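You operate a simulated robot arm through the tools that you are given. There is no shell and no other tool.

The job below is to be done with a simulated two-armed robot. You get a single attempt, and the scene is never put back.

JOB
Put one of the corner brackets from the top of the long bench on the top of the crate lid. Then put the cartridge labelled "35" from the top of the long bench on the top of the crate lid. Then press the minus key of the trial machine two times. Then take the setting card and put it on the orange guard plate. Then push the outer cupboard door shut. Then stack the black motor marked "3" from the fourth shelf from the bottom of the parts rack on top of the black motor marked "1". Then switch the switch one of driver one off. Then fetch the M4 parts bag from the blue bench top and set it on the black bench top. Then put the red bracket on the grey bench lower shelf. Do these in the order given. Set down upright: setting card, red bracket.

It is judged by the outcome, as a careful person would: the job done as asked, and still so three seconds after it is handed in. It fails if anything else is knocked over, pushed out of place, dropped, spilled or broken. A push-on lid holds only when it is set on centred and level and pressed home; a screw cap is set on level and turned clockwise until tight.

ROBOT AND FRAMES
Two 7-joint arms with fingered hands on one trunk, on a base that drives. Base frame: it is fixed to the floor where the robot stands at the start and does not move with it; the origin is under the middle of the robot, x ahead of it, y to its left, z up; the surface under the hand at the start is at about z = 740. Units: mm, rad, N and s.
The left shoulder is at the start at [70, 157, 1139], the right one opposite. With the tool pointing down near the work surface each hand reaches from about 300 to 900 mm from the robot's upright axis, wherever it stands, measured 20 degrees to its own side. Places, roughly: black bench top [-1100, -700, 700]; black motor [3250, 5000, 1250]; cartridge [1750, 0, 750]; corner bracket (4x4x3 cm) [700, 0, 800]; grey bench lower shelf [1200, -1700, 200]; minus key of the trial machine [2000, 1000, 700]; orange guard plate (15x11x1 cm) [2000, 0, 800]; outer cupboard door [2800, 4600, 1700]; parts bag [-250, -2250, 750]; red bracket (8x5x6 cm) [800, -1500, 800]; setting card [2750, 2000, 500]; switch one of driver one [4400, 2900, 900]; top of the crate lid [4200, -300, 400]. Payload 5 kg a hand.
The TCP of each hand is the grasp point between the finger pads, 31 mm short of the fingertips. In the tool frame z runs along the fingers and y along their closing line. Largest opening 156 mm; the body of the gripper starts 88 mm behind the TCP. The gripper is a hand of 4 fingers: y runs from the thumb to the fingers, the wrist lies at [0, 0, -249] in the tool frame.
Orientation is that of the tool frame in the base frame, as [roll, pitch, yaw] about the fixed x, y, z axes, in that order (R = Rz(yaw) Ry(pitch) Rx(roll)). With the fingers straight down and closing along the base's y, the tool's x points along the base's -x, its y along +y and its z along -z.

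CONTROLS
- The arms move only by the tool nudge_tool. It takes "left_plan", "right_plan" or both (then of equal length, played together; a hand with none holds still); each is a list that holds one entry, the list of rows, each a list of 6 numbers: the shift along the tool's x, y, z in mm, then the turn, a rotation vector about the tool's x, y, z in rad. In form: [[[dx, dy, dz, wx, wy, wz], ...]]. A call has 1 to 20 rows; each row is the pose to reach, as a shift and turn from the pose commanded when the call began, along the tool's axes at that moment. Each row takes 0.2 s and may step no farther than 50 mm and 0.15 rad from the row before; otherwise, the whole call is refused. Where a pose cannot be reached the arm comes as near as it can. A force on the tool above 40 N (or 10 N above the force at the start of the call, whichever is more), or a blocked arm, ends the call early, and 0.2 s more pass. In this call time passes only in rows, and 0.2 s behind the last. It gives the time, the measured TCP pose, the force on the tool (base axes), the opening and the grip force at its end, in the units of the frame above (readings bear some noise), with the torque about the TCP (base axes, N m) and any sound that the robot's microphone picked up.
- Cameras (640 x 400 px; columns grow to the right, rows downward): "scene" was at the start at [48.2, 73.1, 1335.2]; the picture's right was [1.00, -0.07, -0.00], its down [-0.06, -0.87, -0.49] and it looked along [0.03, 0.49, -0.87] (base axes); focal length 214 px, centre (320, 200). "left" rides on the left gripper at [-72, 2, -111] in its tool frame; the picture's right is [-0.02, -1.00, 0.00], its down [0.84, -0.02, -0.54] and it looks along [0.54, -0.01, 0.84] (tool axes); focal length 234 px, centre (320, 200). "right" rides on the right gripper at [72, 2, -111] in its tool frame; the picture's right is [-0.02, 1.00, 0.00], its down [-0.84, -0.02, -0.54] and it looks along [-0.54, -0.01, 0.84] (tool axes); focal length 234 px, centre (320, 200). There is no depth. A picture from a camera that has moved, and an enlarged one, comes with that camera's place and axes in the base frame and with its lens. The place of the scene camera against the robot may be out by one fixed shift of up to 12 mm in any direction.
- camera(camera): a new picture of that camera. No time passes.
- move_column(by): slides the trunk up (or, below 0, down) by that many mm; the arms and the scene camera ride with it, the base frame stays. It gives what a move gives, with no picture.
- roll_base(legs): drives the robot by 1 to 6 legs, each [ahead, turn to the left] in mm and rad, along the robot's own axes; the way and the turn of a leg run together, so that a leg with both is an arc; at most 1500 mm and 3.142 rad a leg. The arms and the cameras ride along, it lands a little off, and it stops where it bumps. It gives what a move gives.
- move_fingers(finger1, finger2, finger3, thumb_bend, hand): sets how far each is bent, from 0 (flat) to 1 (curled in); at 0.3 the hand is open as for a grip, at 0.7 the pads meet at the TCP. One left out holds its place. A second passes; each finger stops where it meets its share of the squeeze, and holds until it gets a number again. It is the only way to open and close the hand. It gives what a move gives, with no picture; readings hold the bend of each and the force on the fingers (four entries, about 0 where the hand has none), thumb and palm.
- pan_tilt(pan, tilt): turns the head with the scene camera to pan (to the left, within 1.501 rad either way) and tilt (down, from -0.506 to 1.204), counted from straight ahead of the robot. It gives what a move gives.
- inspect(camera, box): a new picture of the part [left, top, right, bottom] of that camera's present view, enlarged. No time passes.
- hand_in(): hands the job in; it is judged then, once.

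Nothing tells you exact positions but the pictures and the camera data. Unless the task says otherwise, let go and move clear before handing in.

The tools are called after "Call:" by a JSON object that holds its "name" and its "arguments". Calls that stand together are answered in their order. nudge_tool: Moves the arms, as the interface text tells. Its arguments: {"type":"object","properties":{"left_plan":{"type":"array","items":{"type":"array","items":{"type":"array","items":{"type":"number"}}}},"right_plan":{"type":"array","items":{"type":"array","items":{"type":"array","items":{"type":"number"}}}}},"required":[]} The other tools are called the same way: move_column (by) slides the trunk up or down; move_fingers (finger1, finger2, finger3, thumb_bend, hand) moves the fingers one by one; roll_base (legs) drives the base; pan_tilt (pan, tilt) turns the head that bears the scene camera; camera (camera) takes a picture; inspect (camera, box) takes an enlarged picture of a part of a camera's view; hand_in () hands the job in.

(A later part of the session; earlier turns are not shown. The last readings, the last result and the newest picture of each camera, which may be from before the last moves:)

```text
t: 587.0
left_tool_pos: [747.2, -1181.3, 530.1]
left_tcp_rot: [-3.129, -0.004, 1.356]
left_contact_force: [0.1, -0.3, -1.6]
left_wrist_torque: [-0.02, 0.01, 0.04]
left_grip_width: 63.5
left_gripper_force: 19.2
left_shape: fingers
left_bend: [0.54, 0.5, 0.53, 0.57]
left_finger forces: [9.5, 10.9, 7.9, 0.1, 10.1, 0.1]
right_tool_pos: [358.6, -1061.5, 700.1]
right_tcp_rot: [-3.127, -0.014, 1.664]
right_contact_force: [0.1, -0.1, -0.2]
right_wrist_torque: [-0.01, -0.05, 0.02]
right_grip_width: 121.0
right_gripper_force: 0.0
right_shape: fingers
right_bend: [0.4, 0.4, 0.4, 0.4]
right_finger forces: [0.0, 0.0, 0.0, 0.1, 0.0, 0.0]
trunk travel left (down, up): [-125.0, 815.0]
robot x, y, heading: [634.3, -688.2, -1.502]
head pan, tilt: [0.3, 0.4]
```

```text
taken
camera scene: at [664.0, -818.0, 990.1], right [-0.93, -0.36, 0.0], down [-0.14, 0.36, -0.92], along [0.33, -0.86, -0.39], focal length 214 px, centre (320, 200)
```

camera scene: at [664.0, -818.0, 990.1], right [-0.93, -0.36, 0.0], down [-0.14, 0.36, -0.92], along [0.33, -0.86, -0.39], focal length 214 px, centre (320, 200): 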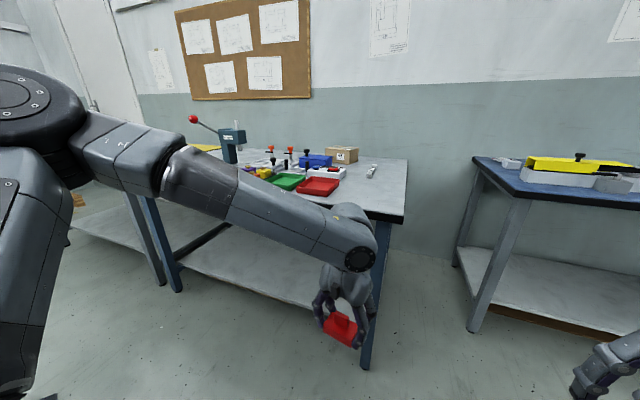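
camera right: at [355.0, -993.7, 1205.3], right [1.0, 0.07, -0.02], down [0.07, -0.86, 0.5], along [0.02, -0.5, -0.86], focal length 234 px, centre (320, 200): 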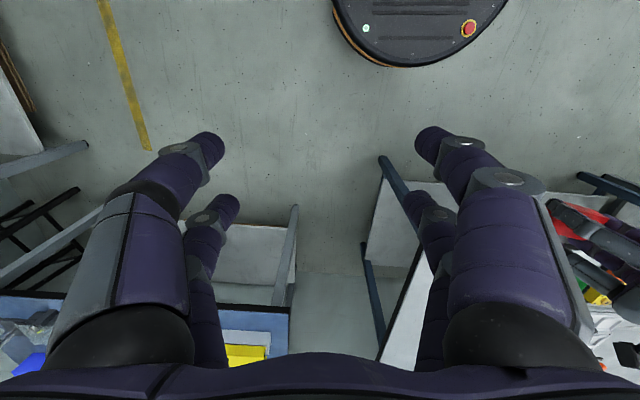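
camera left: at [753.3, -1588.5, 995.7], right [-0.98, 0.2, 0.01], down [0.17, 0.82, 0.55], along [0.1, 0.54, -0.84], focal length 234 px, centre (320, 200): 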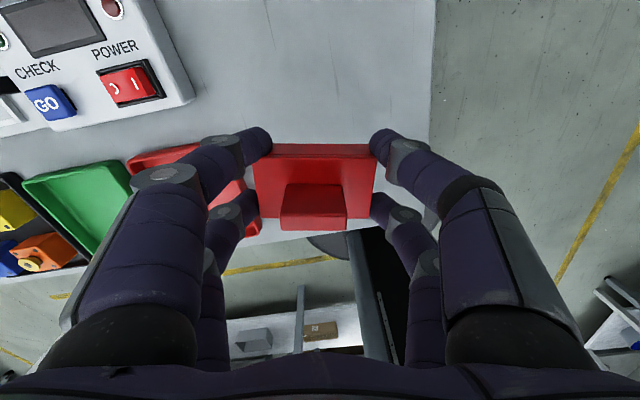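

Call:
{"name": "inspect", "arguments": {"camera": "scene", "box": [120, 190, 420, 380]}}

Call:
{"name": "move_column", "arguments": {"by": -115}}

Call:
{"name": "roll_base", "arguments": {"legs": [[0, 0.3], [200, 0], [0, -0.37]]}}

Call:
{"name": "camera", "arguments": {"camera": "scene"}}

```text
2.11 times, centred on (270, 285) of scene
camera zoom: at [664.0, -818.0, 990.1], right [-0.93, -0.36, 0.0], down [-0.14, 0.36, -0.92], along [0.33, -0.86, -0.39], focal length 452 px, centre (425, 21)
```

zoom: 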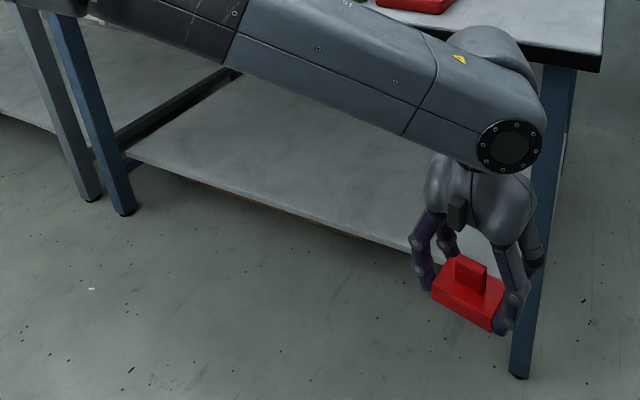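

```text
t: 588.4
left_tool_pos: [748.6, -1179.6, 415.6]
left_tcp_rot: [-3.129, -0.001, 1.356]
left_contact_force: [-0.4, -0.7, -1.4]
left_wrist_torque: [-0.03, -0.04, 0.02]
left_grip_width: 63.7
left_gripper_force: 19.1
left_shape: fingers
left_bend: [0.54, 0.5, 0.53, 0.57]
left_finger forces: [9.6, 10.9, 8.0, 0.1, 10.3, 0.0]
right_tool_pos: [358.0, -1062.0, 585.8]
right_tcp_rot: [-3.127, -0.013, 1.665]
right_contact_force: [-0.2, 0.2, -0.2]
right_wrist_torque: [0.02, 0.01, 0.0]
right_grip_width: 121.1
right_gripper_force: 0.0
right_shape: fingers
right_bend: [0.4, 0.4, 0.4, 0.4]
right_finger forces: [0.0, 0.0, 0.1, 0.1, 0.0, 0.0]
trunk travel left (down, up): [-10.0, 930.0]
robot x, y, heading: [631.1, -689.8, -1.499]
head pan, tilt: [0.3, 0.4]
```

```text
t: 590.1
left_tool_pos: [890.1, -1123.9, 416.2]
left_tcp_rot: [-3.129, -0.004, 1.659]
left_contact_force: [-0.6, -0.2, -1.2]
left_wrist_torque: [0.02, 0.0, 0.01]
left_grip_width: 63.6
left_gripper_force: 19.0
left_shape: fingers
left_bend: [0.54, 0.5, 0.53, 0.57]
left_finger forces: [9.7, 10.8, 8.0, 0.1, 10.2, 0.0]
right_tool_pos: [482.4, -1128.1, 588.7]
right_tcp_rot: [-3.125, -0.004, 1.972]
right_contact_force: [0.9, 0.1, 0.1]
right_wrist_torque: [-0.01, -0.04, -0.01]
right_grip_width: 120.9
right_gripper_force: 0.1
right_shape: fingers
right_bend: [0.4, 0.4, 0.4, 0.4]
right_finger forces: [0.1, 0.0, 0.0, 0.0, 0.0, 0.0]
trunk travel left (down, up): [-10.0, 930.0]
robot x, y, heading: [638.0, -689.7, -1.197]
head pan, tilt: [0.3, 0.4]
stopped in leg 2: the robot was blocked; the commanded pose is now the measured one
```

```text
taken
camera scene: at [703.6, -800.8, 875.0], right [-0.78, -0.63, 0.0], down [-0.24, 0.3, -0.92], along [0.58, -0.72, -0.39], focal length 214 px, centre (320, 200)
```

scene: 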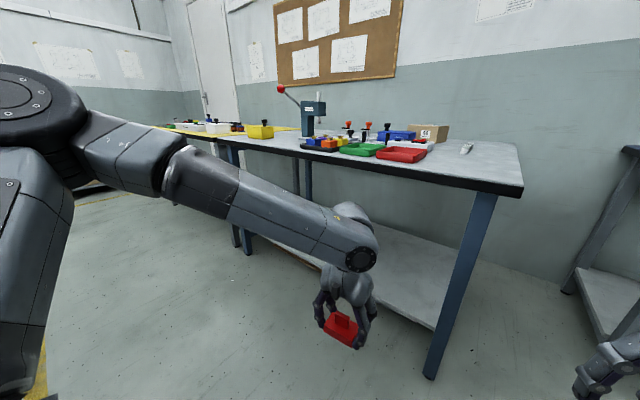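

Call:
{"name": "pan_tilt", "arguments": {"pan": 1.4, "tilt": 0.6}}

Call:
{"name": "camera", "arguments": {"camera": "scene"}}

Call:
{"name": "pan_tilt", "arguments": {"pan": -1.2, "tilt": 0.6}}

Call:
{"name": "camera", "arguments": {"camera": "scene"}}

```text
t: 591.4
left_tool_pos: [889.1, -1124.4, 415.7]
left_tcp_rot: [-3.131, -0.003, 1.66]
left_contact_force: [0.0, 0.6, -1.0]
left_wrist_torque: [0.01, -0.03, 0.03]
left_grip_width: 63.7
left_gripper_force: 19.2
left_shape: fingers
left_bend: [0.54, 0.5, 0.53, 0.57]
left_finger forces: [9.6, 10.9, 7.9, 0.1, 10.2, 0.0]
right_tool_pos: [482.5, -1128.4, 588.7]
right_tcp_rot: [-3.125, -0.001, 1.968]
right_contact_force: [0.0, 0.4, 0.4]
right_wrist_torque: [-0.01, 0.01, 0.0]
right_grip_width: 120.6
right_gripper_force: 0.0
right_shape: fingers
right_bend: [0.4, 0.4, 0.4, 0.4]
right_finger forces: [0.1, 0.0, 0.1, 0.0, 0.1, 0.0]
trunk travel left (down, up): [-10.0, 930.0]
robot x, y, heading: [634.4, -687.6, -1.194]
head pan, tilt: [1.4, 0.6]
```

```text
taken
camera scene: at [732.1, -710.7, 856.8], right [0.2, -0.98, 0.0], down [-0.55, -0.11, -0.83], along [0.81, 0.17, -0.56], focal length 214 px, centre (320, 200)
```

scene: 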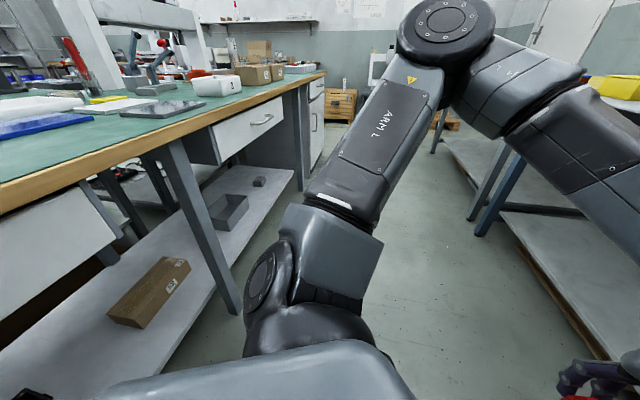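

```text
t: 593.7
left_tool_pos: [889.8, -1124.6, 417.0]
left_tcp_rot: [-3.13, -0.004, 1.66]
left_contact_force: [-0.1, 0.8, -1.9]
left_wrist_torque: [-0.02, 0.01, 0.0]
left_grip_width: 63.4
left_gripper_force: 19.5
left_shape: fingers
left_bend: [0.54, 0.5, 0.53, 0.57]
left_finger forces: [9.7, 10.9, 7.9, 0.1, 10.2, 0.0]
right_tool_pos: [484.1, -1129.0, 587.7]
right_tcp_rot: [-3.124, -0.003, 1.968]
right_contact_force: [0.0, 1.0, 0.1]
right_wrist_torque: [0.03, -0.02, 0.0]
right_grip_width: 120.9
right_gripper_force: 0.1
right_shape: fingers
right_bend: [0.4, 0.4, 0.4, 0.4]
right_finger forces: [0.1, 0.0, 0.0, 0.0, 0.1, 0.0]
trunk travel left (down, up): [-10.0, 930.0]
robot x, y, heading: [634.9, -689.8, -1.198]
head pan, tilt: [-1.201, 0.6]
```

```text
taken
camera scene: at [580.6, -788.6, 856.8], right [-0.68, 0.73, 0.0], down [0.41, 0.38, -0.82], along [-0.61, -0.56, -0.57], focal length 214 px, centre (320, 200)
```

scene: 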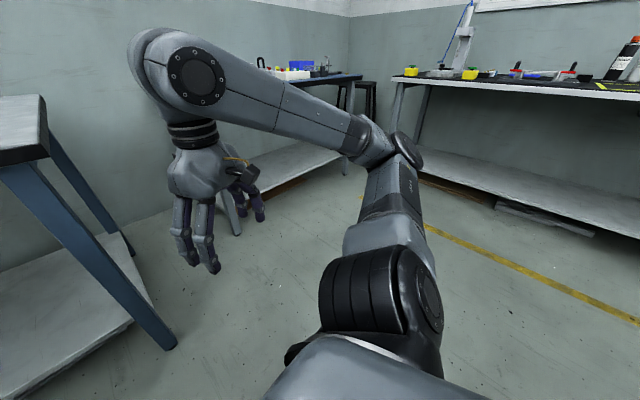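

Call:
{"name": "roll_base", "arguments": {"legs": [[60, 0]]}}

```text
t: 594.7
left_tool_pos: [910.5, -1180.4, 416.0]
left_tcp_rot: [-3.129, -0.004, 1.658]
left_contact_force: [-1.1, -0.3, -1.4]
left_wrist_torque: [0.0, 0.0, 0.02]
left_grip_width: 63.6
left_gripper_force: 19.1
left_shape: fingers
left_bend: [0.54, 0.5, 0.53, 0.57]
left_finger forces: [9.6, 11.0, 8.0, 0.1, 10.3, 0.0]
right_tool_pos: [503.9, -1183.7, 587.4]
right_tcp_rot: [-3.125, -0.004, 1.967]
right_contact_force: [-0.5, -0.3, -0.7]
right_wrist_torque: [-0.02, -0.05, 0.06]
right_grip_width: 120.8
right_gripper_force: 0.1
right_shape: fingers
right_bend: [0.4, 0.4, 0.4, 0.4]
right_finger forces: [0.0, 0.0, 0.0, 0.0, 0.0, 0.0]
trunk travel left (down, up): [-10.0, 930.0]
robot x, y, heading: [653.3, -741.9, -1.196]
head pan, tilt: [-1.201, 0.6]
```

Call:
{"name": "roll_base", "arguments": {"legs": [[100, 0], [0, -0.375]]}}

Call:
{"name": "pan_tilt", "arguments": {"pan": 0.3, "tilt": 0.55}}

Call:
{"name": "camera", "arguments": {"camera": "scene"}}

Call:
{"name": "camera", "arguments": {"camera": "left"}}

```text
t: 596.3
left_tool_pos: [927.4, -1286.3, 415.7]
left_tcp_rot: [-3.127, -0.002, 1.613]
left_contact_force: [0.4, 0.0, -0.5]
left_wrist_torque: [-0.03, 0.01, -0.01]
left_grip_width: 63.4
left_gripper_force: 18.7
left_shape: fingers
left_bend: [0.54, 0.5, 0.53, 0.57]
left_finger forces: [9.6, 10.9, 7.9, 0.0, 10.2, 0.0]
right_tool_pos: [520.0, -1270.2, 590.7]
right_tcp_rot: [-3.124, 0.001, 1.924]
right_contact_force: [0.0, -0.2, 0.1]
right_wrist_torque: [-0.03, 0.04, 0.01]
right_grip_width: 121.2
right_gripper_force: 0.0
right_shape: fingers
right_bend: [0.4, 0.4, 0.4, 0.4]
right_finger forces: [0.0, 0.0, 0.0, 0.1, 0.0, 0.1]
trunk travel left (down, up): [-10.0, 930.0]
robot x, y, heading: [696.9, -835.8, -1.239]
head pan, tilt: [-1.201, 0.6]
stopped in leg 2: the robot was blocked; the commanded pose is now the measured one
```

```text
t: 597.9
left_tool_pos: [927.5, -1286.7, 416.4]
left_tcp_rot: [-3.129, -0.001, 1.612]
left_contact_force: [0.5, -0.3, -1.3]
left_wrist_torque: [0.04, -0.01, 0.0]
left_grip_width: 63.7
left_gripper_force: 19.2
left_shape: fingers
left_bend: [0.54, 0.5, 0.53, 0.57]
left_finger forces: [9.6, 11.0, 7.8, 0.1, 10.2, 0.0]
right_tool_pos: [520.3, -1271.1, 589.0]
right_tcp_rot: [-3.126, 0.002, 1.924]
right_contact_force: [0.0, -0.1, -0.3]
right_wrist_torque: [-0.02, 0.01, -0.01]
right_grip_width: 121.2
right_gripper_force: 0.1
right_shape: fingers
right_bend: [0.4, 0.4, 0.4, 0.4]
right_finger forces: [0.0, 0.1, 0.1, 0.0, 0.0, 0.1]
trunk travel left (down, up): [-10.0, 930.0]
robot x, y, heading: [693.8, -840.7, -1.241]
head pan, tilt: [0.3, 0.55]
```

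```text
taken
camera scene: at [755.2, -951.5, 861.3], right [-0.81, -0.59, 0.0], down [-0.31, 0.42, -0.85], along [0.5, -0.69, -0.52], focal length 214 px, centre (320, 200)
```

scene: 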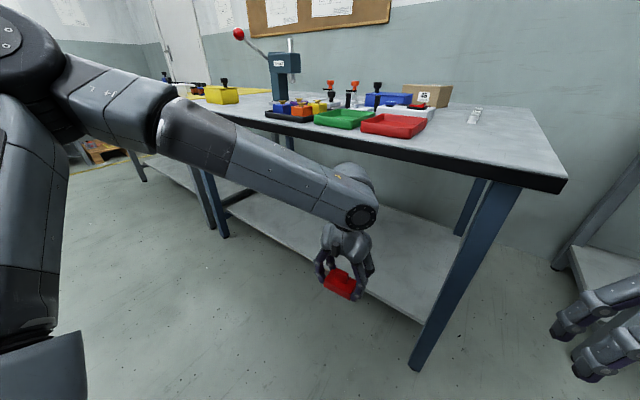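

```text
taken
camera left: at [933.5, -1358.5, 528.3], right [-1.0, -0.07, 0.01], down [-0.05, 0.84, 0.55], along [-0.05, 0.55, -0.84], focal length 234 px, centre (320, 200)
```

left: 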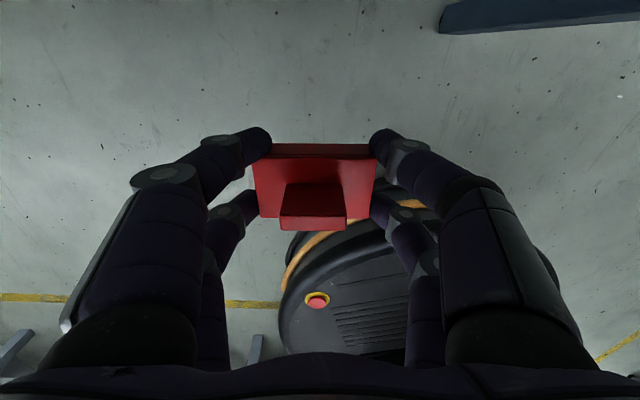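

The left wrist was probably touching the bench's front edge. I back off a little and lower the hand so the forearm will pass beneath the top.

Call:
{"name": "roll_base", "arguments": {"legs": [[-80, 0]]}}

Call:
{"name": "nudge_tool", "arguments": {"left_plan": [[[0, 0, 40, 0, 0, 0], [0, 0, 80, 0, 0, 0], [0, 0, 120, 0, 0, 0]]]}}

Call:
{"name": "camera", "arguments": {"camera": "scene"}}

```text
t: 599.0
left_tool_pos: [901.8, -1212.2, 416.9]
left_tcp_rot: [-3.129, -0.001, 1.608]
left_contact_force: [-0.6, 0.2, 0.1]
left_wrist_torque: [0.0, 0.0, 0.0]
left_grip_width: 63.6
left_gripper_force: 19.2
left_shape: fingers
left_bend: [0.54, 0.5, 0.53, 0.57]
left_finger forces: [9.6, 10.9, 8.0, 0.0, 10.2, 0.0]
right_tool_pos: [495.3, -1195.7, 589.3]
right_tcp_rot: [-3.127, 0.0, 1.922]
right_contact_force: [0.5, -0.1, 0.1]
right_wrist_torque: [-0.03, -0.02, -0.01]
right_grip_width: 121.1
right_gripper_force: 0.0
right_shape: fingers
right_bend: [0.4, 0.4, 0.4, 0.4]
right_finger forces: [0.1, 0.0, 0.1, 0.1, 0.0, 0.0]
trunk travel left (down, up): [-10.0, 930.0]
robot x, y, heading: [668.8, -764.8, -1.242]
head pan, tilt: [0.3, 0.55]
```

```text
t: 599.8
left_tool_pos: [899.9, -1213.6, 296.1]
left_tcp_rot: [-3.129, -0.001, 1.611]
left_contact_force: [-0.4, -0.2, -1.9]
left_wrist_torque: [0.02, 0.0, -0.02]
left_grip_width: 63.5
left_gripper_force: 18.8
left_shape: fingers
left_bend: [0.54, 0.5, 0.53, 0.58]
left_finger forces: [9.6, 11.0, 7.8, 0.0, 10.2, 0.1]
right_tool_pos: [493.5, -1195.4, 590.0]
right_tcp_rot: [-3.126, 0.0, 1.923]
right_contact_force: [-1.0, 0.4, -0.3]
right_wrist_torque: [-0.02, 0.0, 0.02]
right_grip_width: 121.1
right_gripper_force: 0.0
right_shape: fingers
right_bend: [0.4, 0.4, 0.4, 0.4]
right_finger forces: [0.0, 0.0, 0.1, 0.0, 0.0, 0.1]
trunk travel left (down, up): [-10.0, 930.0]
robot x, y, heading: [667.3, -763.7, -1.24]
head pan, tilt: [0.3, 0.55]
```

```text
taken
camera scene: at [729.5, -877.2, 861.4], right [-0.81, -0.59, 0.0], down [-0.31, 0.42, -0.85], along [0.5, -0.69, -0.52], focal length 214 px, centre (320, 200)
```

scene: 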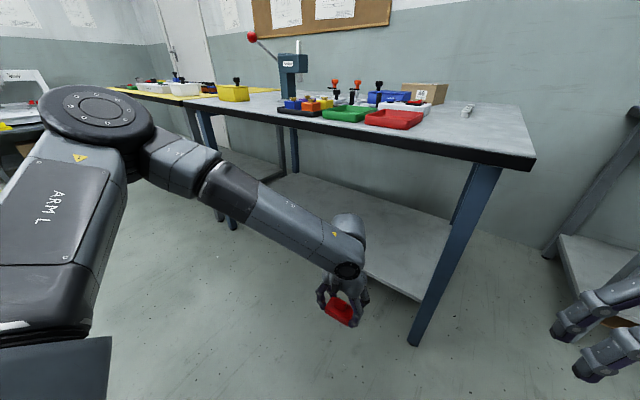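

Call:
{"name": "roll_base", "arguments": {"legs": [[0, -0.31]]}}

Call:
{"name": "camera", "arguments": {"camera": "scene"}}

```text
t: 600.6
left_tool_pos: [878.4, -1224.8, 295.2]
left_tcp_rot: [-3.129, -0.002, 1.564]
left_contact_force: [0.9, 0.3, -1.1]
left_wrist_torque: [-0.01, 0.02, -0.01]
left_grip_width: 63.4
left_gripper_force: 19.3
left_shape: fingers
left_bend: [0.54, 0.5, 0.53, 0.58]
left_finger forces: [9.7, 10.9, 7.8, 0.0, 10.2, 0.1]
right_tool_pos: [475.6, -1188.2, 590.8]
right_tcp_rot: [-3.126, 0.007, 1.876]
right_contact_force: [-0.7, 0.4, -0.2]
right_wrist_torque: [-0.02, -0.01, 0.0]
right_grip_width: 120.8
right_gripper_force: 0.1
right_shape: fingers
right_bend: [0.4, 0.4, 0.4, 0.4]
right_finger forces: [0.0, 0.0, 0.1, 0.0, 0.0, 0.0]
trunk travel left (down, up): [-10.0, 930.0]
robot x, y, heading: [668.9, -761.9, -1.29]
head pan, tilt: [0.3, 0.55]
stopped in leg 1: the robot was blocked; the commanded pose is now the measured one
```

```text
taken
camera scene: at [724.2, -880.4, 861.2], right [-0.83, -0.55, 0.0], down [-0.29, 0.44, -0.85], along [0.47, -0.71, -0.52], focal length 214 px, centre (320, 200)
```

scene: 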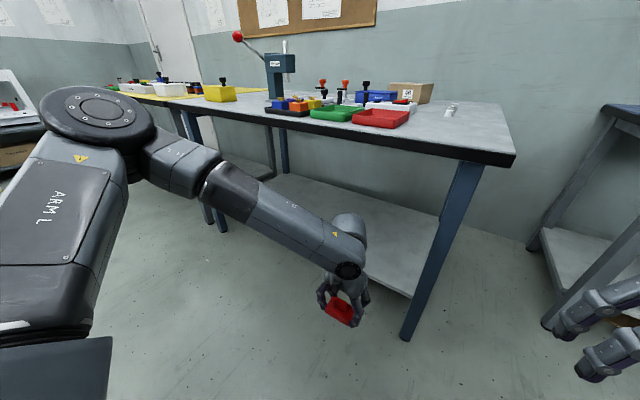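

Call:
{"name": "pan_tilt", "arguments": {"pan": -1.5, "tilt": 0.7}}

Call:
{"name": "camera", "arguments": {"camera": "scene"}}

Call:
{"name": "camera", "arguments": {"camera": "right"}}

Call:
{"name": "pan_tilt", "arguments": {"pan": 0.0, "tilt": 1.2}}

Call:
{"name": "camera", "arguments": {"camera": "scene"}}

```text
t: 602.4
left_tool_pos: [877.6, -1225.2, 296.4]
left_tcp_rot: [-3.13, -0.002, 1.561]
left_contact_force: [-0.1, 0.7, -1.1]
left_wrist_torque: [0.01, 0.01, -0.02]
left_grip_width: 63.3
left_gripper_force: 19.4
left_shape: fingers
left_bend: [0.54, 0.5, 0.53, 0.58]
left_finger forces: [9.6, 10.9, 7.8, 0.1, 10.3, 0.0]
right_tool_pos: [475.2, -1186.9, 591.2]
right_tcp_rot: [-3.126, 0.008, 1.875]
right_contact_force: [-0.1, 0.2, 0.9]
right_wrist_torque: [0.01, -0.02, 0.0]
right_grip_width: 120.9
right_gripper_force: 0.1
right_shape: fingers
right_bend: [0.4, 0.4, 0.4, 0.4]
right_finger forces: [0.0, 0.0, 0.0, 0.0, 0.1, 0.0]
trunk travel left (down, up): [-10.0, 930.0]
robot x, y, heading: [666.8, -764.0, -1.286]
head pan, tilt: [-1.499, 0.7]
```

```text
taken
camera scene: at [595.0, -835.1, 848.2], right [-0.35, 0.94, 0.0], down [0.6, 0.23, -0.76], along [-0.72, -0.27, -0.64], focal length 214 px, centre (320, 200)
```

scene: 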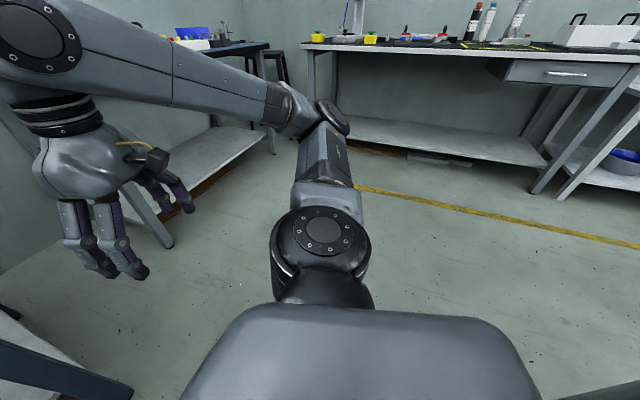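

```text
taken
camera right: at [456.4, -1116.6, 703.3], right [0.96, 0.28, -0.02], down [0.24, -0.8, 0.55], along [0.14, -0.53, -0.83], focal length 234 px, centre (320, 200)
```

right: 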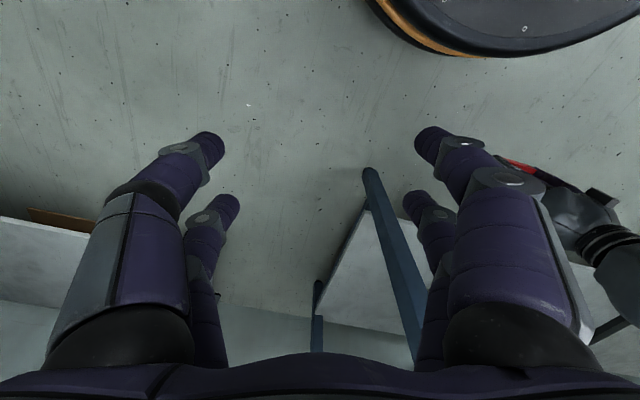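

```text
t: 604.0
left_tool_pos: [878.5, -1225.7, 296.8]
left_tcp_rot: [-3.13, -0.001, 1.561]
left_contact_force: [0.7, 0.4, -1.7]
left_wrist_torque: [0.0, 0.03, 0.01]
left_grip_width: 63.4
left_gripper_force: 19.2
left_shape: fingers
left_bend: [0.54, 0.5, 0.53, 0.58]
left_finger forces: [9.7, 10.9, 7.8, 0.0, 10.3, 0.1]
right_tool_pos: [475.7, -1187.4, 592.8]
right_tcp_rot: [-3.127, 0.007, 1.876]
right_contact_force: [-0.1, 0.0, -0.3]
right_wrist_torque: [-0.03, -0.01, 0.01]
right_grip_width: 120.8
right_gripper_force: 0.0
right_shape: fingers
right_bend: [0.4, 0.4, 0.4, 0.4]
right_finger forces: [0.0, 0.1, 0.0, 0.0, 0.0, 0.0]
trunk travel left (down, up): [-10.0, 930.0]
robot x, y, heading: [671.1, -766.1, -1.283]
head pan, tilt: [0.0, 1.201]
```

```text
taken
camera scene: at [690.2, -859.0, 812.2], right [-0.96, -0.28, 0.0], down [-0.26, 0.89, -0.36], along [0.1, -0.35, -0.93], focal length 214 px, centre (320, 200)
```

scene: 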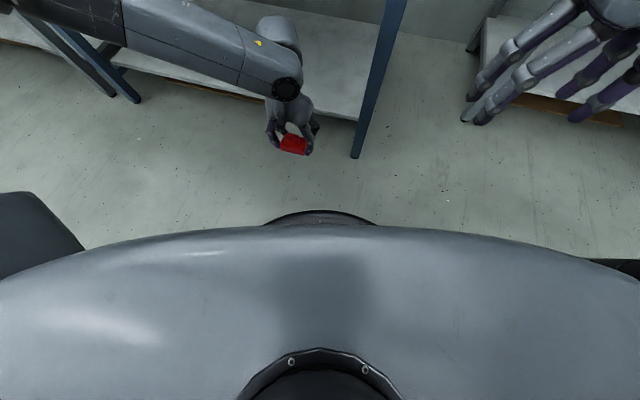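

Call:
{"name": "move_column", "arguments": {"by": 60}}

Call:
{"name": "roll_base", "arguments": {"legs": [[0, -0.28]]}}

```text
t: 605.0
left_tool_pos: [877.9, -1225.9, 355.5]
left_tcp_rot: [-3.129, -0.001, 1.562]
left_contact_force: [0.4, -0.8, -1.0]
left_wrist_torque: [0.03, 0.01, 0.0]
left_grip_width: 63.6
left_gripper_force: 19.1
left_shape: fingers
left_bend: [0.54, 0.5, 0.53, 0.58]
left_finger forces: [9.7, 10.8, 7.9, 0.0, 10.2, 0.0]
right_tool_pos: [474.4, -1187.3, 651.4]
right_tcp_rot: [-3.126, 0.007, 1.876]
right_contact_force: [-0.2, 0.1, -0.2]
right_wrist_torque: [-0.04, 0.01, 0.02]
right_grip_width: 121.0
right_gripper_force: 0.2
right_shape: fingers
right_bend: [0.4, 0.4, 0.4, 0.4]
right_finger forces: [0.0, 0.1, 0.0, 0.0, 0.0, 0.0]
trunk travel left (down, up): [-70.0, 870.0]
robot x, y, heading: [664.0, -768.0, -1.291]
head pan, tilt: [0.0, 1.201]
```

```text
t: 605.9
left_tool_pos: [853.7, -1234.8, 356.3]
left_tcp_rot: [-3.129, -0.001, 1.512]
left_contact_force: [0.5, 0.7, -0.6]
left_wrist_torque: [-0.01, -0.01, 0.02]
left_grip_width: 63.2
left_gripper_force: 18.9
left_shape: fingers
left_bend: [0.54, 0.5, 0.53, 0.58]
left_finger forces: [9.7, 10.9, 7.8, 0.0, 10.2, 0.1]
right_tool_pos: [454.4, -1179.0, 658.0]
right_tcp_rot: [-3.127, 0.026, 1.824]
right_contact_force: [-0.8, -0.1, -0.9]
right_wrist_torque: [0.0, 0.0, 0.02]
right_grip_width: 121.2
right_gripper_force: 0.1
right_shape: fingers
right_bend: [0.4, 0.4, 0.4, 0.4]
right_finger forces: [0.0, 0.0, 0.1, 0.1, 0.0, 0.0]
trunk travel left (down, up): [-70.0, 870.0]
robot x, y, heading: [667.7, -762.5, -1.33]
head pan, tilt: [0.0, 1.201]
stopped in leg 1: the robot was blocked; the commanded pose is now the measured one
```

Call:
{"name": "nudge_tool", "arguments": {"right_plan": [[[-15, 33, -10, 0, 0, -0.05], [-30, 66, -20, 0, 0, -0.1], [-45, 100, -30, 0, 0, -0.15]]]}}

Call:
{"name": "roll_base", "arguments": {"legs": [[0, -0.24]]}}

```text
t: 606.7
left_tool_pos: [854.2, -1236.8, 356.4]
left_tcp_rot: [-3.129, 0.0, 1.511]
left_contact_force: [-0.1, 0.4, -1.1]
left_wrist_torque: [-0.01, -0.03, -0.04]
left_grip_width: 63.5
left_gripper_force: 19.5
left_shape: fingers
left_bend: [0.54, 0.5, 0.53, 0.58]
left_finger forces: [9.8, 10.9, 7.7, 0.0, 10.2, 0.1]
right_tool_pos: [563.8, -1193.5, 687.0]
right_tcp_rot: [-3.123, 0.026, 1.975]
right_contact_force: [-0.3, -0.2, 0.0]
right_wrist_torque: [-0.01, -0.04, -0.01]
right_grip_width: 121.0
right_gripper_force: 0.0
right_shape: fingers
right_bend: [0.4, 0.4, 0.4, 0.4]
right_finger forces: [0.0, 0.0, 0.0, 0.0, 0.0, 0.0]
trunk travel left (down, up): [-70.0, 870.0]
robot x, y, heading: [664.4, -765.6, -1.34]
head pan, tilt: [0.0, 1.201]
```

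```text
t: 607.9
left_tool_pos: [735.1, -1266.8, 356.5]
left_tcp_rot: [-3.131, 0.0, 1.27]
left_contact_force: [-1.0, 0.6, -0.9]
left_wrist_torque: [0.01, 0.02, -0.01]
left_grip_width: 63.3
left_gripper_force: 19.7
left_shape: fingers
left_bend: [0.54, 0.5, 0.53, 0.58]
left_finger forces: [9.8, 10.8, 7.8, 0.0, 10.2, 0.0]
right_tool_pos: [463.8, -1156.6, 687.5]
right_tcp_rot: [-3.126, 0.025, 1.733]
right_contact_force: [-0.5, 0.1, -0.6]
right_wrist_torque: [-0.02, 0.01, 0.02]
right_grip_width: 121.3
right_gripper_force: 0.0
right_shape: fingers
right_bend: [0.4, 0.4, 0.4, 0.4]
right_finger forces: [0.0, 0.1, 0.1, 0.0, 0.0, 0.1]
trunk travel left (down, up): [-70.0, 870.0]
robot x, y, heading: [665.6, -764.8, -1.574]
head pan, tilt: [0.0, 1.201]
```

The right arm's strained pose was what stopped the turns; that's fixed. I lower again, shift the left hand further along the shelf, and move in.

Call:
{"name": "move_column", "arguments": {"by": -65}}

Call:
{"name": "nudge_tool", "arguments": {"left_plan": [[[8, 38, 0, 0, 0, -0.04], [16, 76, 0, 0, 0, -0.08], [26, 115, 0, 0, 0, -0.12]]]}}

Call:
{"name": "pan_tilt", "arguments": {"pan": 0.2, "tilt": 0.6}}

Call:
{"name": "camera", "arguments": {"camera": "scene"}}

```text
t: 608.9
left_tool_pos: [736.9, -1266.7, 292.4]
left_tcp_rot: [-3.129, 0.0, 1.268]
left_contact_force: [0.1, 0.1, -0.7]
left_wrist_torque: [-0.01, 0.02, 0.02]
left_grip_width: 63.0
left_gripper_force: 19.5
left_shape: fingers
left_bend: [0.54, 0.5, 0.53, 0.58]
left_finger forces: [9.8, 10.8, 7.8, 0.0, 10.2, 0.0]
right_tool_pos: [464.4, -1157.3, 621.6]
right_tcp_rot: [-3.122, 0.025, 1.734]
right_contact_force: [0.4, -0.3, 0.2]
right_wrist_torque: [-0.02, 0.01, -0.06]
right_grip_width: 121.1
right_gripper_force: 0.0
right_shape: fingers
right_bend: [0.4, 0.4, 0.4, 0.4]
right_finger forces: [0.0, 0.0, 0.1, 0.1, 0.0, 0.1]
trunk travel left (down, up): [-5.0, 935.0]
robot x, y, heading: [665.9, -762.0, -1.578]
head pan, tilt: [0.0, 1.201]
```

```text
t: 609.7
left_tool_pos: [856.1, -1275.9, 289.7]
left_tcp_rot: [-3.13, -0.001, 1.388]
left_contact_force: [-0.7, -0.3, -0.4]
left_wrist_torque: [-0.01, 0.02, 0.0]
left_grip_width: 63.5
left_gripper_force: 19.7
left_shape: fingers
left_bend: [0.54, 0.5, 0.53, 0.58]
left_finger forces: [9.8, 10.9, 7.8, 0.0, 10.2, 0.0]
right_tool_pos: [464.6, -1157.4, 621.7]
right_tcp_rot: [-3.123, 0.024, 1.734]
right_contact_force: [-0.4, 0.0, 0.7]
right_wrist_torque: [0.03, -0.01, -0.02]
right_grip_width: 121.2
right_gripper_force: 0.0
right_shape: fingers
right_bend: [0.4, 0.4, 0.4, 0.4]
right_finger forces: [0.1, 0.1, 0.1, 0.0, 0.0, 0.0]
trunk travel left (down, up): [-5.0, 935.0]
robot x, y, heading: [667.4, -764.4, -1.571]
head pan, tilt: [0.0, 1.201]
```

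```text
t: 610.7
left_tool_pos: [856.3, -1275.9, 289.0]
left_tcp_rot: [-3.129, -0.002, 1.389]
left_contact_force: [0.3, -0.6, -1.1]
left_wrist_torque: [-0.02, 0.02, 0.02]
left_grip_width: 63.2
left_gripper_force: 19.4
left_shape: fingers
left_bend: [0.54, 0.5, 0.53, 0.58]
left_finger forces: [9.9, 10.8, 7.9, 0.0, 10.2, 0.0]
right_tool_pos: [462.9, -1158.1, 622.6]
right_tcp_rot: [-3.123, 0.024, 1.732]
right_contact_force: [-0.1, 0.5, 0.1]
right_wrist_torque: [-0.02, 0.01, 0.01]
right_grip_width: 120.8
right_gripper_force: 0.2
right_shape: fingers
right_bend: [0.4, 0.4, 0.4, 0.4]
right_finger forces: [0.0, 0.0, 0.0, 0.0, 0.0, 0.0]
trunk travel left (down, up): [-5.0, 935.0]
robot x, y, heading: [670.6, -765.6, -1.574]
head pan, tilt: [0.201, 0.6]
```

```text
taken
camera scene: at [677.6, -894.1, 851.7], right [-0.98, -0.2, 0.0], down [-0.11, 0.55, -0.82], along [0.16, -0.81, -0.57], focal length 214 px, centre (320, 200)
```

scene: 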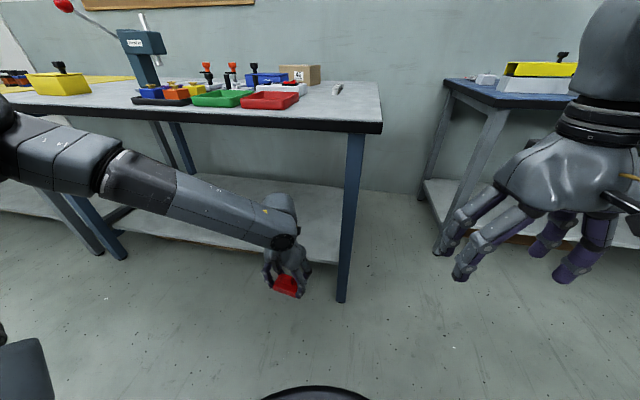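

Call:
{"name": "roll_base", "arguments": {"legs": [[165, 0]]}}

Call:
{"name": "camera", "arguments": {"camera": "scene"}}

Call:
{"name": "camera", "arguments": {"camera": "left"}}

```text
t: 612.2
left_tool_pos: [856.4, -1437.7, 288.1]
left_tcp_rot: [-3.129, -0.002, 1.393]
left_contact_force: [-0.6, -0.2, -0.7]
left_wrist_torque: [-0.01, -0.01, 0.01]
left_grip_width: 63.3
left_gripper_force: 19.3
left_shape: fingers
left_bend: [0.54, 0.5, 0.53, 0.58]
left_finger forces: [9.8, 10.7, 7.7, 0.0, 10.3, 0.0]
right_tool_pos: [464.5, -1320.9, 622.3]
right_tcp_rot: [-3.121, 0.025, 1.737]
right_contact_force: [0.2, -0.1, -0.7]
right_wrist_torque: [0.0, 0.03, 0.0]
right_grip_width: 121.1
right_gripper_force: 0.1
right_shape: fingers
right_bend: [0.4, 0.4, 0.4, 0.4]
right_finger forces: [0.1, 0.0, 0.0, 0.0, 0.0, 0.1]
trunk travel left (down, up): [-5.0, 935.0]
robot x, y, heading: [664.6, -924.9, -1.569]
head pan, tilt: [0.201, 0.6]
```

```text
taken
camera scene: at [677.5, -1057.3, 851.8], right [-0.98, -0.2, 0.0], down [-0.11, 0.55, -0.82], along [0.16, -0.81, -0.57], focal length 214 px, centre (320, 200)
```

scene: 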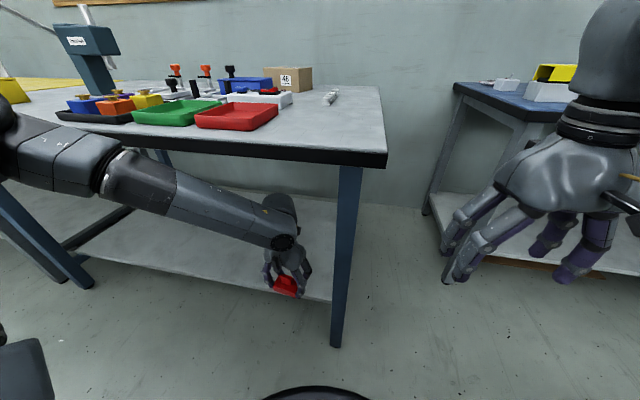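

```text
taken
camera left: at [846.4, -1510.5, 400.4], right [-0.99, 0.15, 0.01], down [0.14, 0.83, 0.55], along [0.07, 0.54, -0.84], focal length 234 px, centre (320, 200)
```

left: 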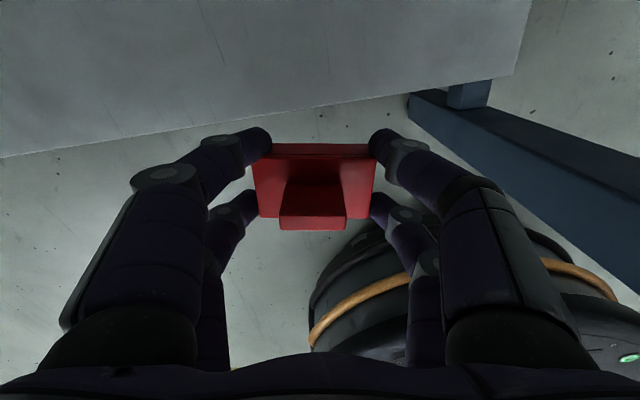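

Call:
{"name": "nudge_tool", "arguments": {"left_plan": [[[-32, 6, 0, 0, 0, 0], [-64, 11, 0, 0, 0, 0], [-95.6, 17, 0, 0, 0, 0]]]}}

Call:
{"name": "camera", "arguments": {"camera": "left"}}

Call:
{"name": "camera", "arguments": {"camera": "scene"}}

```text
t: 613.2
left_tool_pos: [859.4, -1510.5, 284.6]
left_tcp_rot: [-3.125, -0.012, 1.389]
left_contact_force: [0.4, -1.0, -1.6]
left_wrist_torque: [-0.03, 0.02, 0.01]
left_grip_width: 62.8
left_gripper_force: 18.7
left_shape: fingers
left_bend: [0.54, 0.5, 0.54, 0.58]
left_finger forces: [9.7, 10.7, 7.8, 0.0, 10.0, 0.0]
right_tool_pos: [467.1, -1306.1, 623.3]
right_tcp_rot: [-3.122, 0.029, 1.741]
right_contact_force: [0.5, -1.0, -0.2]
right_wrist_torque: [0.07, 0.07, 0.03]
right_grip_width: 120.8
right_gripper_force: 0.1
right_shape: fingers
right_bend: [0.4, 0.4, 0.4, 0.4]
right_finger forces: [0.0, 0.1, 0.1, 0.0, 0.0, 0.1]
trunk travel left (down, up): [-5.0, 935.0]
robot x, y, heading: [666.3, -914.1, -1.52]
head pan, tilt: [0.201, 0.6]
stopped in row 3 (left hand): the arm was blocked; the commanded pose is now the measured one
```

```text
taken
camera left: at [848.8, -1583.2, 396.0], right [-0.99, 0.16, 0.02], down [0.14, 0.82, 0.56], along [0.07, 0.55, -0.83], focal length 234 px, centre (320, 200)
```

left: 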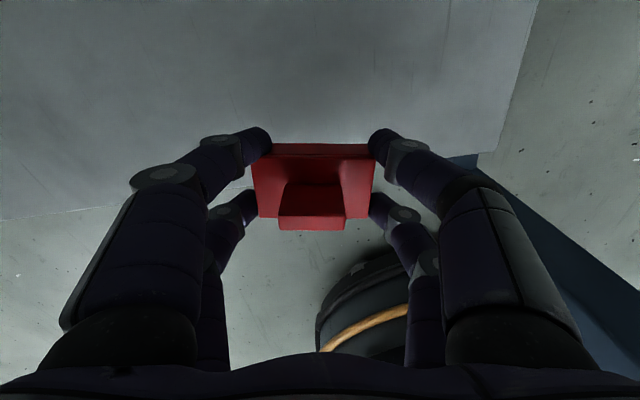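

```text
taken
camera scene: at [684.3, -1038.5, 852.5], right [-0.97, -0.25, 0.0], down [-0.14, 0.54, -0.83], along [0.2, -0.8, -0.56], focal length 214 px, centre (320, 200)
```

scene: 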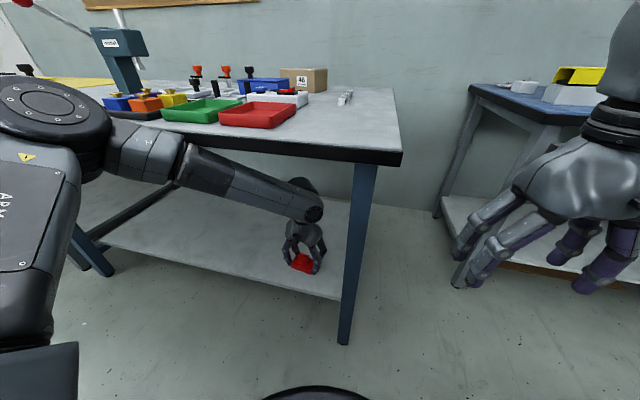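

The bracket is already fully over the shelf (front edge near y = -1457); the elbow just touches the bench edge. I ease back 8 mm and lower from here in small steps.

Call:
{"name": "nudge_tool", "arguments": {"left_plan": [[[6, -1, 10, 0, 0, 0], [8, -1, 25, 0, -0.01, 0]]]}}

```text
t: 613.8
left_tool_pos: [864.6, -1510.5, 262.5]
left_tcp_rot: [-3.124, 0.003, 1.404]
left_contact_force: [-1.2, -0.7, -1.5]
left_wrist_torque: [-0.04, 0.0, 0.01]
left_grip_width: 63.0
left_gripper_force: 18.6
left_shape: fingers
left_bend: [0.54, 0.5, 0.54, 0.58]
left_finger forces: [9.6, 10.7, 7.9, 0.1, 10.0, 0.1]
right_tool_pos: [470.4, -1312.0, 621.5]
right_tcp_rot: [-3.124, 0.023, 1.749]
right_contact_force: [-0.7, -0.4, 0.1]
right_wrist_torque: [0.0, 0.01, 0.0]
right_grip_width: 121.1
right_gripper_force: 0.1
right_shape: fingers
right_bend: [0.4, 0.4, 0.4, 0.4]
right_finger forces: [0.0, 0.0, 0.0, 0.0, 0.0, 0.0]
trunk travel left (down, up): [-5.0, 935.0]
robot x, y, heading: [666.8, -921.6, -1.532]
head pan, tilt: [0.201, 0.6]
```

Call:
{"name": "nudge_tool", "arguments": {"left_plan": [[[0, 0, 12, 0, 0, 0], [0, 0, 25, 0, 0, 0]]]}}

Call:
{"name": "camera", "arguments": {"camera": "left"}}

Call:
{"name": "camera", "arguments": {"camera": "scene"}}

```text
t: 614.4
left_tool_pos: [863.9, -1506.4, 235.0]
left_tcp_rot: [-3.124, 0.003, 1.403]
left_contact_force: [0.2, 0.4, -1.1]
left_wrist_torque: [0.0, 0.03, -0.01]
left_grip_width: 63.0
left_gripper_force: 18.7
left_shape: fingers
left_bend: [0.54, 0.5, 0.54, 0.58]
left_finger forces: [9.5, 10.6, 7.9, 0.1, 10.1, 0.1]
right_tool_pos: [469.2, -1312.6, 621.9]
right_tcp_rot: [-3.122, 0.022, 1.751]
right_contact_force: [0.0, -0.3, 0.9]
right_wrist_torque: [-0.03, -0.02, 0.04]
right_grip_width: 121.1
right_gripper_force: 0.1
right_shape: fingers
right_bend: [0.4, 0.4, 0.4, 0.4]
right_finger forces: [0.0, 0.0, 0.0, 0.1, 0.1, 0.0]
trunk travel left (down, up): [-5.0, 935.0]
robot x, y, heading: [666.7, -916.0, -1.525]
head pan, tilt: [0.201, 0.6]
```

```text
taken
camera left: at [854.6, -1578.3, 347.3], right [-0.99, 0.14, 0.02], down [0.13, 0.83, 0.54], along [0.06, 0.54, -0.84], focal length 234 px, centre (320, 200)
```

left: 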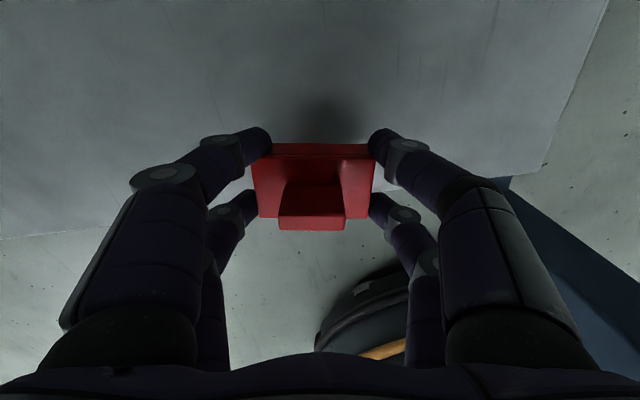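

```text
taken
camera scene: at [683.2, -1044.4, 851.8], right [-0.97, -0.24, 0.0], down [-0.14, 0.55, -0.82], along [0.2, -0.8, -0.57], focal length 214 px, centre (320, 200)
```

scene: 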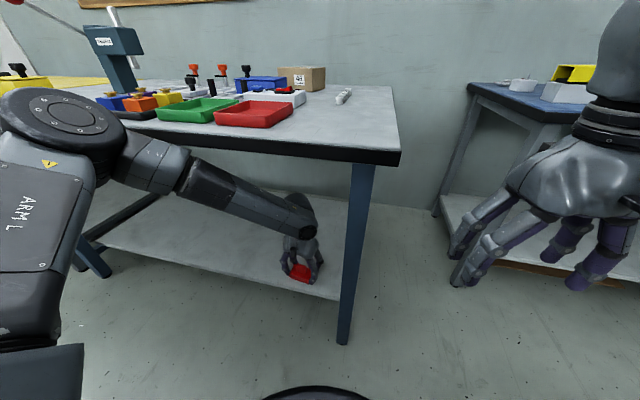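

Call:
{"name": "nudge_tool", "arguments": {"left_plan": [[[-8, 1.5, 6, 0, 0, 0], [-16, 3, 12, 0, 0, 0]]]}}

```text
t: 615.0
left_tool_pos: [861.7, -1523.5, 224.0]
left_tcp_rot: [-3.124, 0.002, 1.404]
left_contact_force: [-0.5, -0.6, -0.7]
left_wrist_torque: [0.03, -0.02, 0.0]
left_grip_width: 62.9
left_gripper_force: 19.3
left_shape: fingers
left_bend: [0.54, 0.5, 0.54, 0.58]
left_finger forces: [9.5, 10.8, 7.7, 0.0, 10.0, 0.1]
right_tool_pos: [469.9, -1311.0, 622.3]
right_tcp_rot: [-3.122, 0.024, 1.75]
right_contact_force: [-0.6, 0.6, -0.3]
right_wrist_torque: [0.02, -0.01, 0.03]
right_grip_width: 121.1
right_gripper_force: 0.1
right_shape: fingers
right_bend: [0.4, 0.4, 0.4, 0.4]
right_finger forces: [0.0, 0.0, 0.0, 0.0, 0.1, 0.0]
trunk travel left (down, up): [-5.0, 935.0]
robot x, y, heading: [667.1, -916.9, -1.528]
head pan, tilt: [0.201, 0.6]
```

Call:
{"name": "nudge_tool", "arguments": {"left_plan": [[[-8, 1.5, 5, 0, 0, 0], [-14, 2.5, 9, 0, 0, 0]]]}}

Call:
{"name": "inspect", "arguments": {"camera": "scene", "box": [250, 180, 370, 310]}}

```text
t: 615.6
left_tool_pos: [865.0, -1533.5, 216.5]
left_tcp_rot: [-3.123, 0.002, 1.401]
left_contact_force: [0.0, 0.7, -1.2]
left_wrist_torque: [0.0, 0.0, -0.01]
left_grip_width: 63.2
left_gripper_force: 19.0
left_shape: fingers
left_bend: [0.54, 0.5, 0.54, 0.58]
left_finger forces: [9.5, 10.7, 7.7, 0.0, 10.0, 0.0]
left hand out of reach, approached as far as the arm can: row 2
right_tool_pos: [470.1, -1311.4, 621.6]
right_tcp_rot: [-3.123, 0.023, 1.75]
right_contact_force: [-0.4, -0.3, -0.6]
right_wrist_torque: [-0.03, 0.01, -0.01]
right_grip_width: 121.1
right_gripper_force: 0.1
right_shape: fingers
right_bend: [0.4, 0.4, 0.4, 0.4]
right_finger forces: [0.0, 0.0, 0.0, 0.0, 0.0, 0.1]
trunk travel left (down, up): [-5.0, 935.0]
robot x, y, heading: [669.9, -914.8, -1.527]
head pan, tilt: [0.201, 0.6]
```

```text
3.08 times, centred on (310, 245) of scene
camera zoom: at [683.2, -1044.2, 851.8], right [-0.97, -0.24, 0.0], down [-0.14, 0.55, -0.82], along [0.2, -0.8, -0.57], focal length 660 px, centre (351, 62)
```

zoom: 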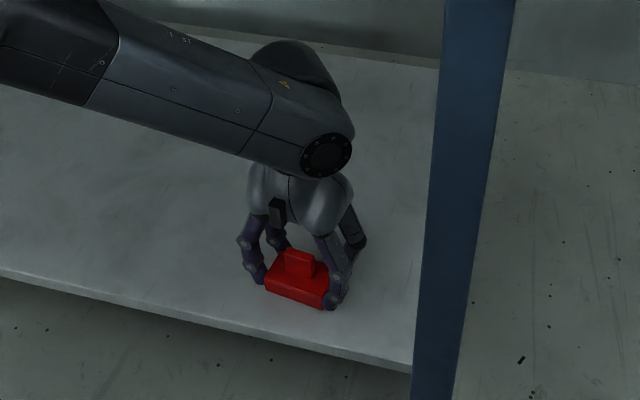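

Call:
{"name": "nudge_tool", "arguments": {"left_plan": [[[1, 0, 4, 0, 0, 0], [2, 0, 8, 0, 0, 0]]]}}

Call:
{"name": "nudge_tool", "arguments": {"left_plan": [[[0, 0, 3, 0, 0, 0]]]}}

```text
t: 616.2
left_tool_pos: [866.4, -1531.8, 213.0]
left_tcp_rot: [-3.125, 0.006, 1.403]
left_contact_force: [-2.2, -2.2, 10.6]
left_wrist_torque: [-0.04, -0.37, -0.07]
left_grip_width: 62.9
left_gripper_force: 20.5
left_shape: fingers
left_bend: [0.54, 0.5, 0.54, 0.58]
left_finger forces: [10.8, 11.1, 8.5, 0.1, 10.6, 0.0]
left hand out of reach, approached as far as the arm can: row 2
right_tool_pos: [470.5, -1312.3, 621.5]
right_tcp_rot: [-3.123, 0.022, 1.75]
right_contact_force: [0.3, 0.3, -0.3]
right_wrist_torque: [0.03, 0.02, 0.01]
right_grip_width: 120.9
right_gripper_force: 0.1
right_shape: fingers
right_bend: [0.4, 0.4, 0.4, 0.4]
right_finger forces: [0.1, 0.0, 0.0, 0.0, 0.0, 0.0]
trunk travel left (down, up): [-5.0, 935.0]
robot x, y, heading: [664.9, -916.6, -1.528]
head pan, tilt: [0.201, 0.6]
```

```text
t: 616.6
left_tool_pos: [866.9, -1531.6, 212.5]
left_tcp_rot: [-3.125, 0.01, 1.402]
left_contact_force: [-1.7, -6.5, 19.3]
left_wrist_torque: [-0.11, -0.54, -0.18]
left_grip_width: 62.8
left_gripper_force: 21.6
left_shape: fingers
left_bend: [0.54, 0.5, 0.54, 0.58]
left_finger forces: [12.7, 11.6, 9.0, 0.0, 10.8, 0.1]
right_tool_pos: [470.4, -1311.3, 622.1]
right_tcp_rot: [-3.125, 0.024, 1.752]
right_contact_force: [-0.7, 0.1, 0.0]
right_wrist_torque: [0.0, 0.03, 0.02]
right_grip_width: 121.1
right_gripper_force: 0.1
right_shape: fingers
right_bend: [0.4, 0.4, 0.4, 0.4]
right_finger forces: [0.0, 0.1, 0.0, 0.0, 0.1, 0.0]
trunk travel left (down, up): [-5.0, 935.0]
robot x, y, heading: [666.0, -915.8, -1.533]
head pan, tilt: [0.201, 0.6]
```

The bracket rests on the shelf. I release it gently and check it stands upright.

Call:
{"name": "nudge_tool", "arguments": {"left_plan": [[[0, 0, -2.5, 0, 0, 0]]]}}

Call:
{"name": "move_fingers", "arguments": {"hand": "left", "finger1": 0.52, "finger2": 0.5, "finger3": 0.52, "thumb_bend": 0.54}}

Call:
{"name": "move_fingers", "arguments": {"hand": "left", "finger1": 0.45, "finger2": 0.44, "finger3": 0.45, "thumb_bend": 0.45}}

Call:
{"name": "camera", "arguments": {"camera": "left"}}

Call:
{"name": "inspect", "arguments": {"camera": "scene", "box": [250, 180, 370, 310]}}

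```text
t: 617.0
left_tool_pos: [868.4, -1528.8, 211.6]
left_tcp_rot: [-3.125, 0.002, 1.402]
left_contact_force: [-2.2, -3.5, 13.7]
left_wrist_torque: [-0.06, -0.29, -0.11]
left_grip_width: 62.9
left_gripper_force: 20.9
left_shape: fingers
left_bend: [0.54, 0.5, 0.54, 0.58]
left_finger forces: [11.5, 11.3, 9.1, 0.0, 10.4, 0.0]
right_tool_pos: [470.4, -1310.9, 621.8]
right_tcp_rot: [-3.124, 0.024, 1.752]
right_contact_force: [0.5, 0.1, 0.0]
right_wrist_torque: [-0.02, -0.01, 0.0]
right_grip_width: 121.0
right_gripper_force: 0.1
right_shape: fingers
right_bend: [0.4, 0.4, 0.4, 0.4]
right_finger forces: [0.0, 0.0, 0.0, 0.1, 0.1, 0.0]
trunk travel left (down, up): [-5.0, 935.0]
robot x, y, heading: [664.7, -913.8, -1.529]
head pan, tilt: [0.201, 0.6]
```

```text
t: 618.0
left_tool_pos: [867.7, -1529.9, 211.4]
left_tcp_rot: [-3.125, 0.0, 1.403]
left_contact_force: [0.3, 1.2, 0.5]
left_wrist_torque: [-0.01, 0.04, -0.04]
left_grip_width: 68.8
left_gripper_force: 1.0
left_shape: fingers
left_bend: [0.52, 0.49, 0.52, 0.54]
left_finger forces: [0.3, 0.8, 0.2, 0.0, 0.4, 0.0]
right_tool_pos: [470.6, -1310.9, 621.3]
right_tcp_rot: [-3.122, 0.023, 1.751]
right_contact_force: [0.1, 0.7, -0.4]
right_wrist_torque: [-0.02, 0.0, 0.01]
right_grip_width: 121.0
right_gripper_force: 0.0
right_shape: fingers
right_bend: [0.4, 0.4, 0.4, 0.4]
right_finger forces: [0.0, 0.1, 0.0, 0.0, 0.0, 0.0]
trunk travel left (down, up): [-5.0, 935.0]
robot x, y, heading: [666.5, -911.4, -1.53]
head pan, tilt: [0.201, 0.6]
```

```text
t: 619.0
left_tool_pos: [867.5, -1529.9, 210.8]
left_tcp_rot: [-3.125, 0.001, 1.404]
left_contact_force: [-0.3, -1.0, -0.9]
left_wrist_torque: [0.01, 0.03, 0.0]
left_grip_width: 100.4
left_gripper_force: 0.1
left_shape: fingers
left_bend: [0.45, 0.44, 0.45, 0.45]
left_finger forces: [0.0, 0.0, 0.0, 0.0, 0.0, 0.1]
right_tool_pos: [469.5, -1310.9, 620.6]
right_tcp_rot: [-3.122, 0.023, 1.752]
right_contact_force: [-0.7, -0.1, -0.1]
right_wrist_torque: [0.0, -0.02, 0.0]
right_grip_width: 121.1
right_gripper_force: 0.1
right_shape: fingers
right_bend: [0.4, 0.4, 0.4, 0.4]
right_finger forces: [0.0, 0.0, 0.0, 0.1, 0.0, 0.0]
trunk travel left (down, up): [-5.0, 935.0]
robot x, y, heading: [667.2, -917.7, -1.527]
head pan, tilt: [0.201, 0.6]
```

```text
taken
camera left: at [858.6, -1601.2, 323.3], right [-0.99, 0.14, 0.02], down [0.13, 0.83, 0.54], along [0.06, 0.54, -0.84], focal length 234 px, centre (320, 200)
```

left: 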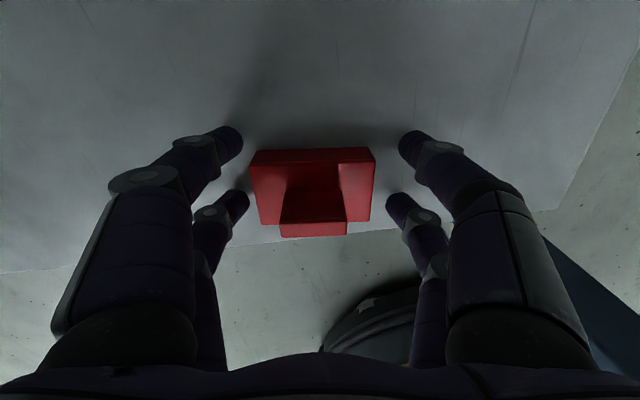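

```text
3.08 times, centred on (310, 245) of scene
camera zoom: at [683.1, -1044.1, 851.8], right [-0.97, -0.24, 0.0], down [-0.14, 0.55, -0.82], along [0.2, -0.8, -0.57], focal length 660 px, centre (351, 62)
```

zoom: 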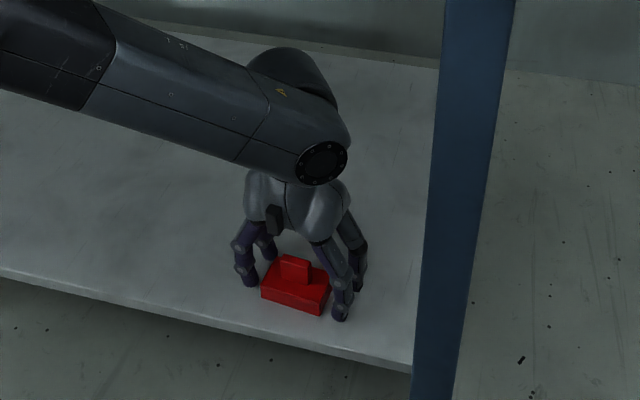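

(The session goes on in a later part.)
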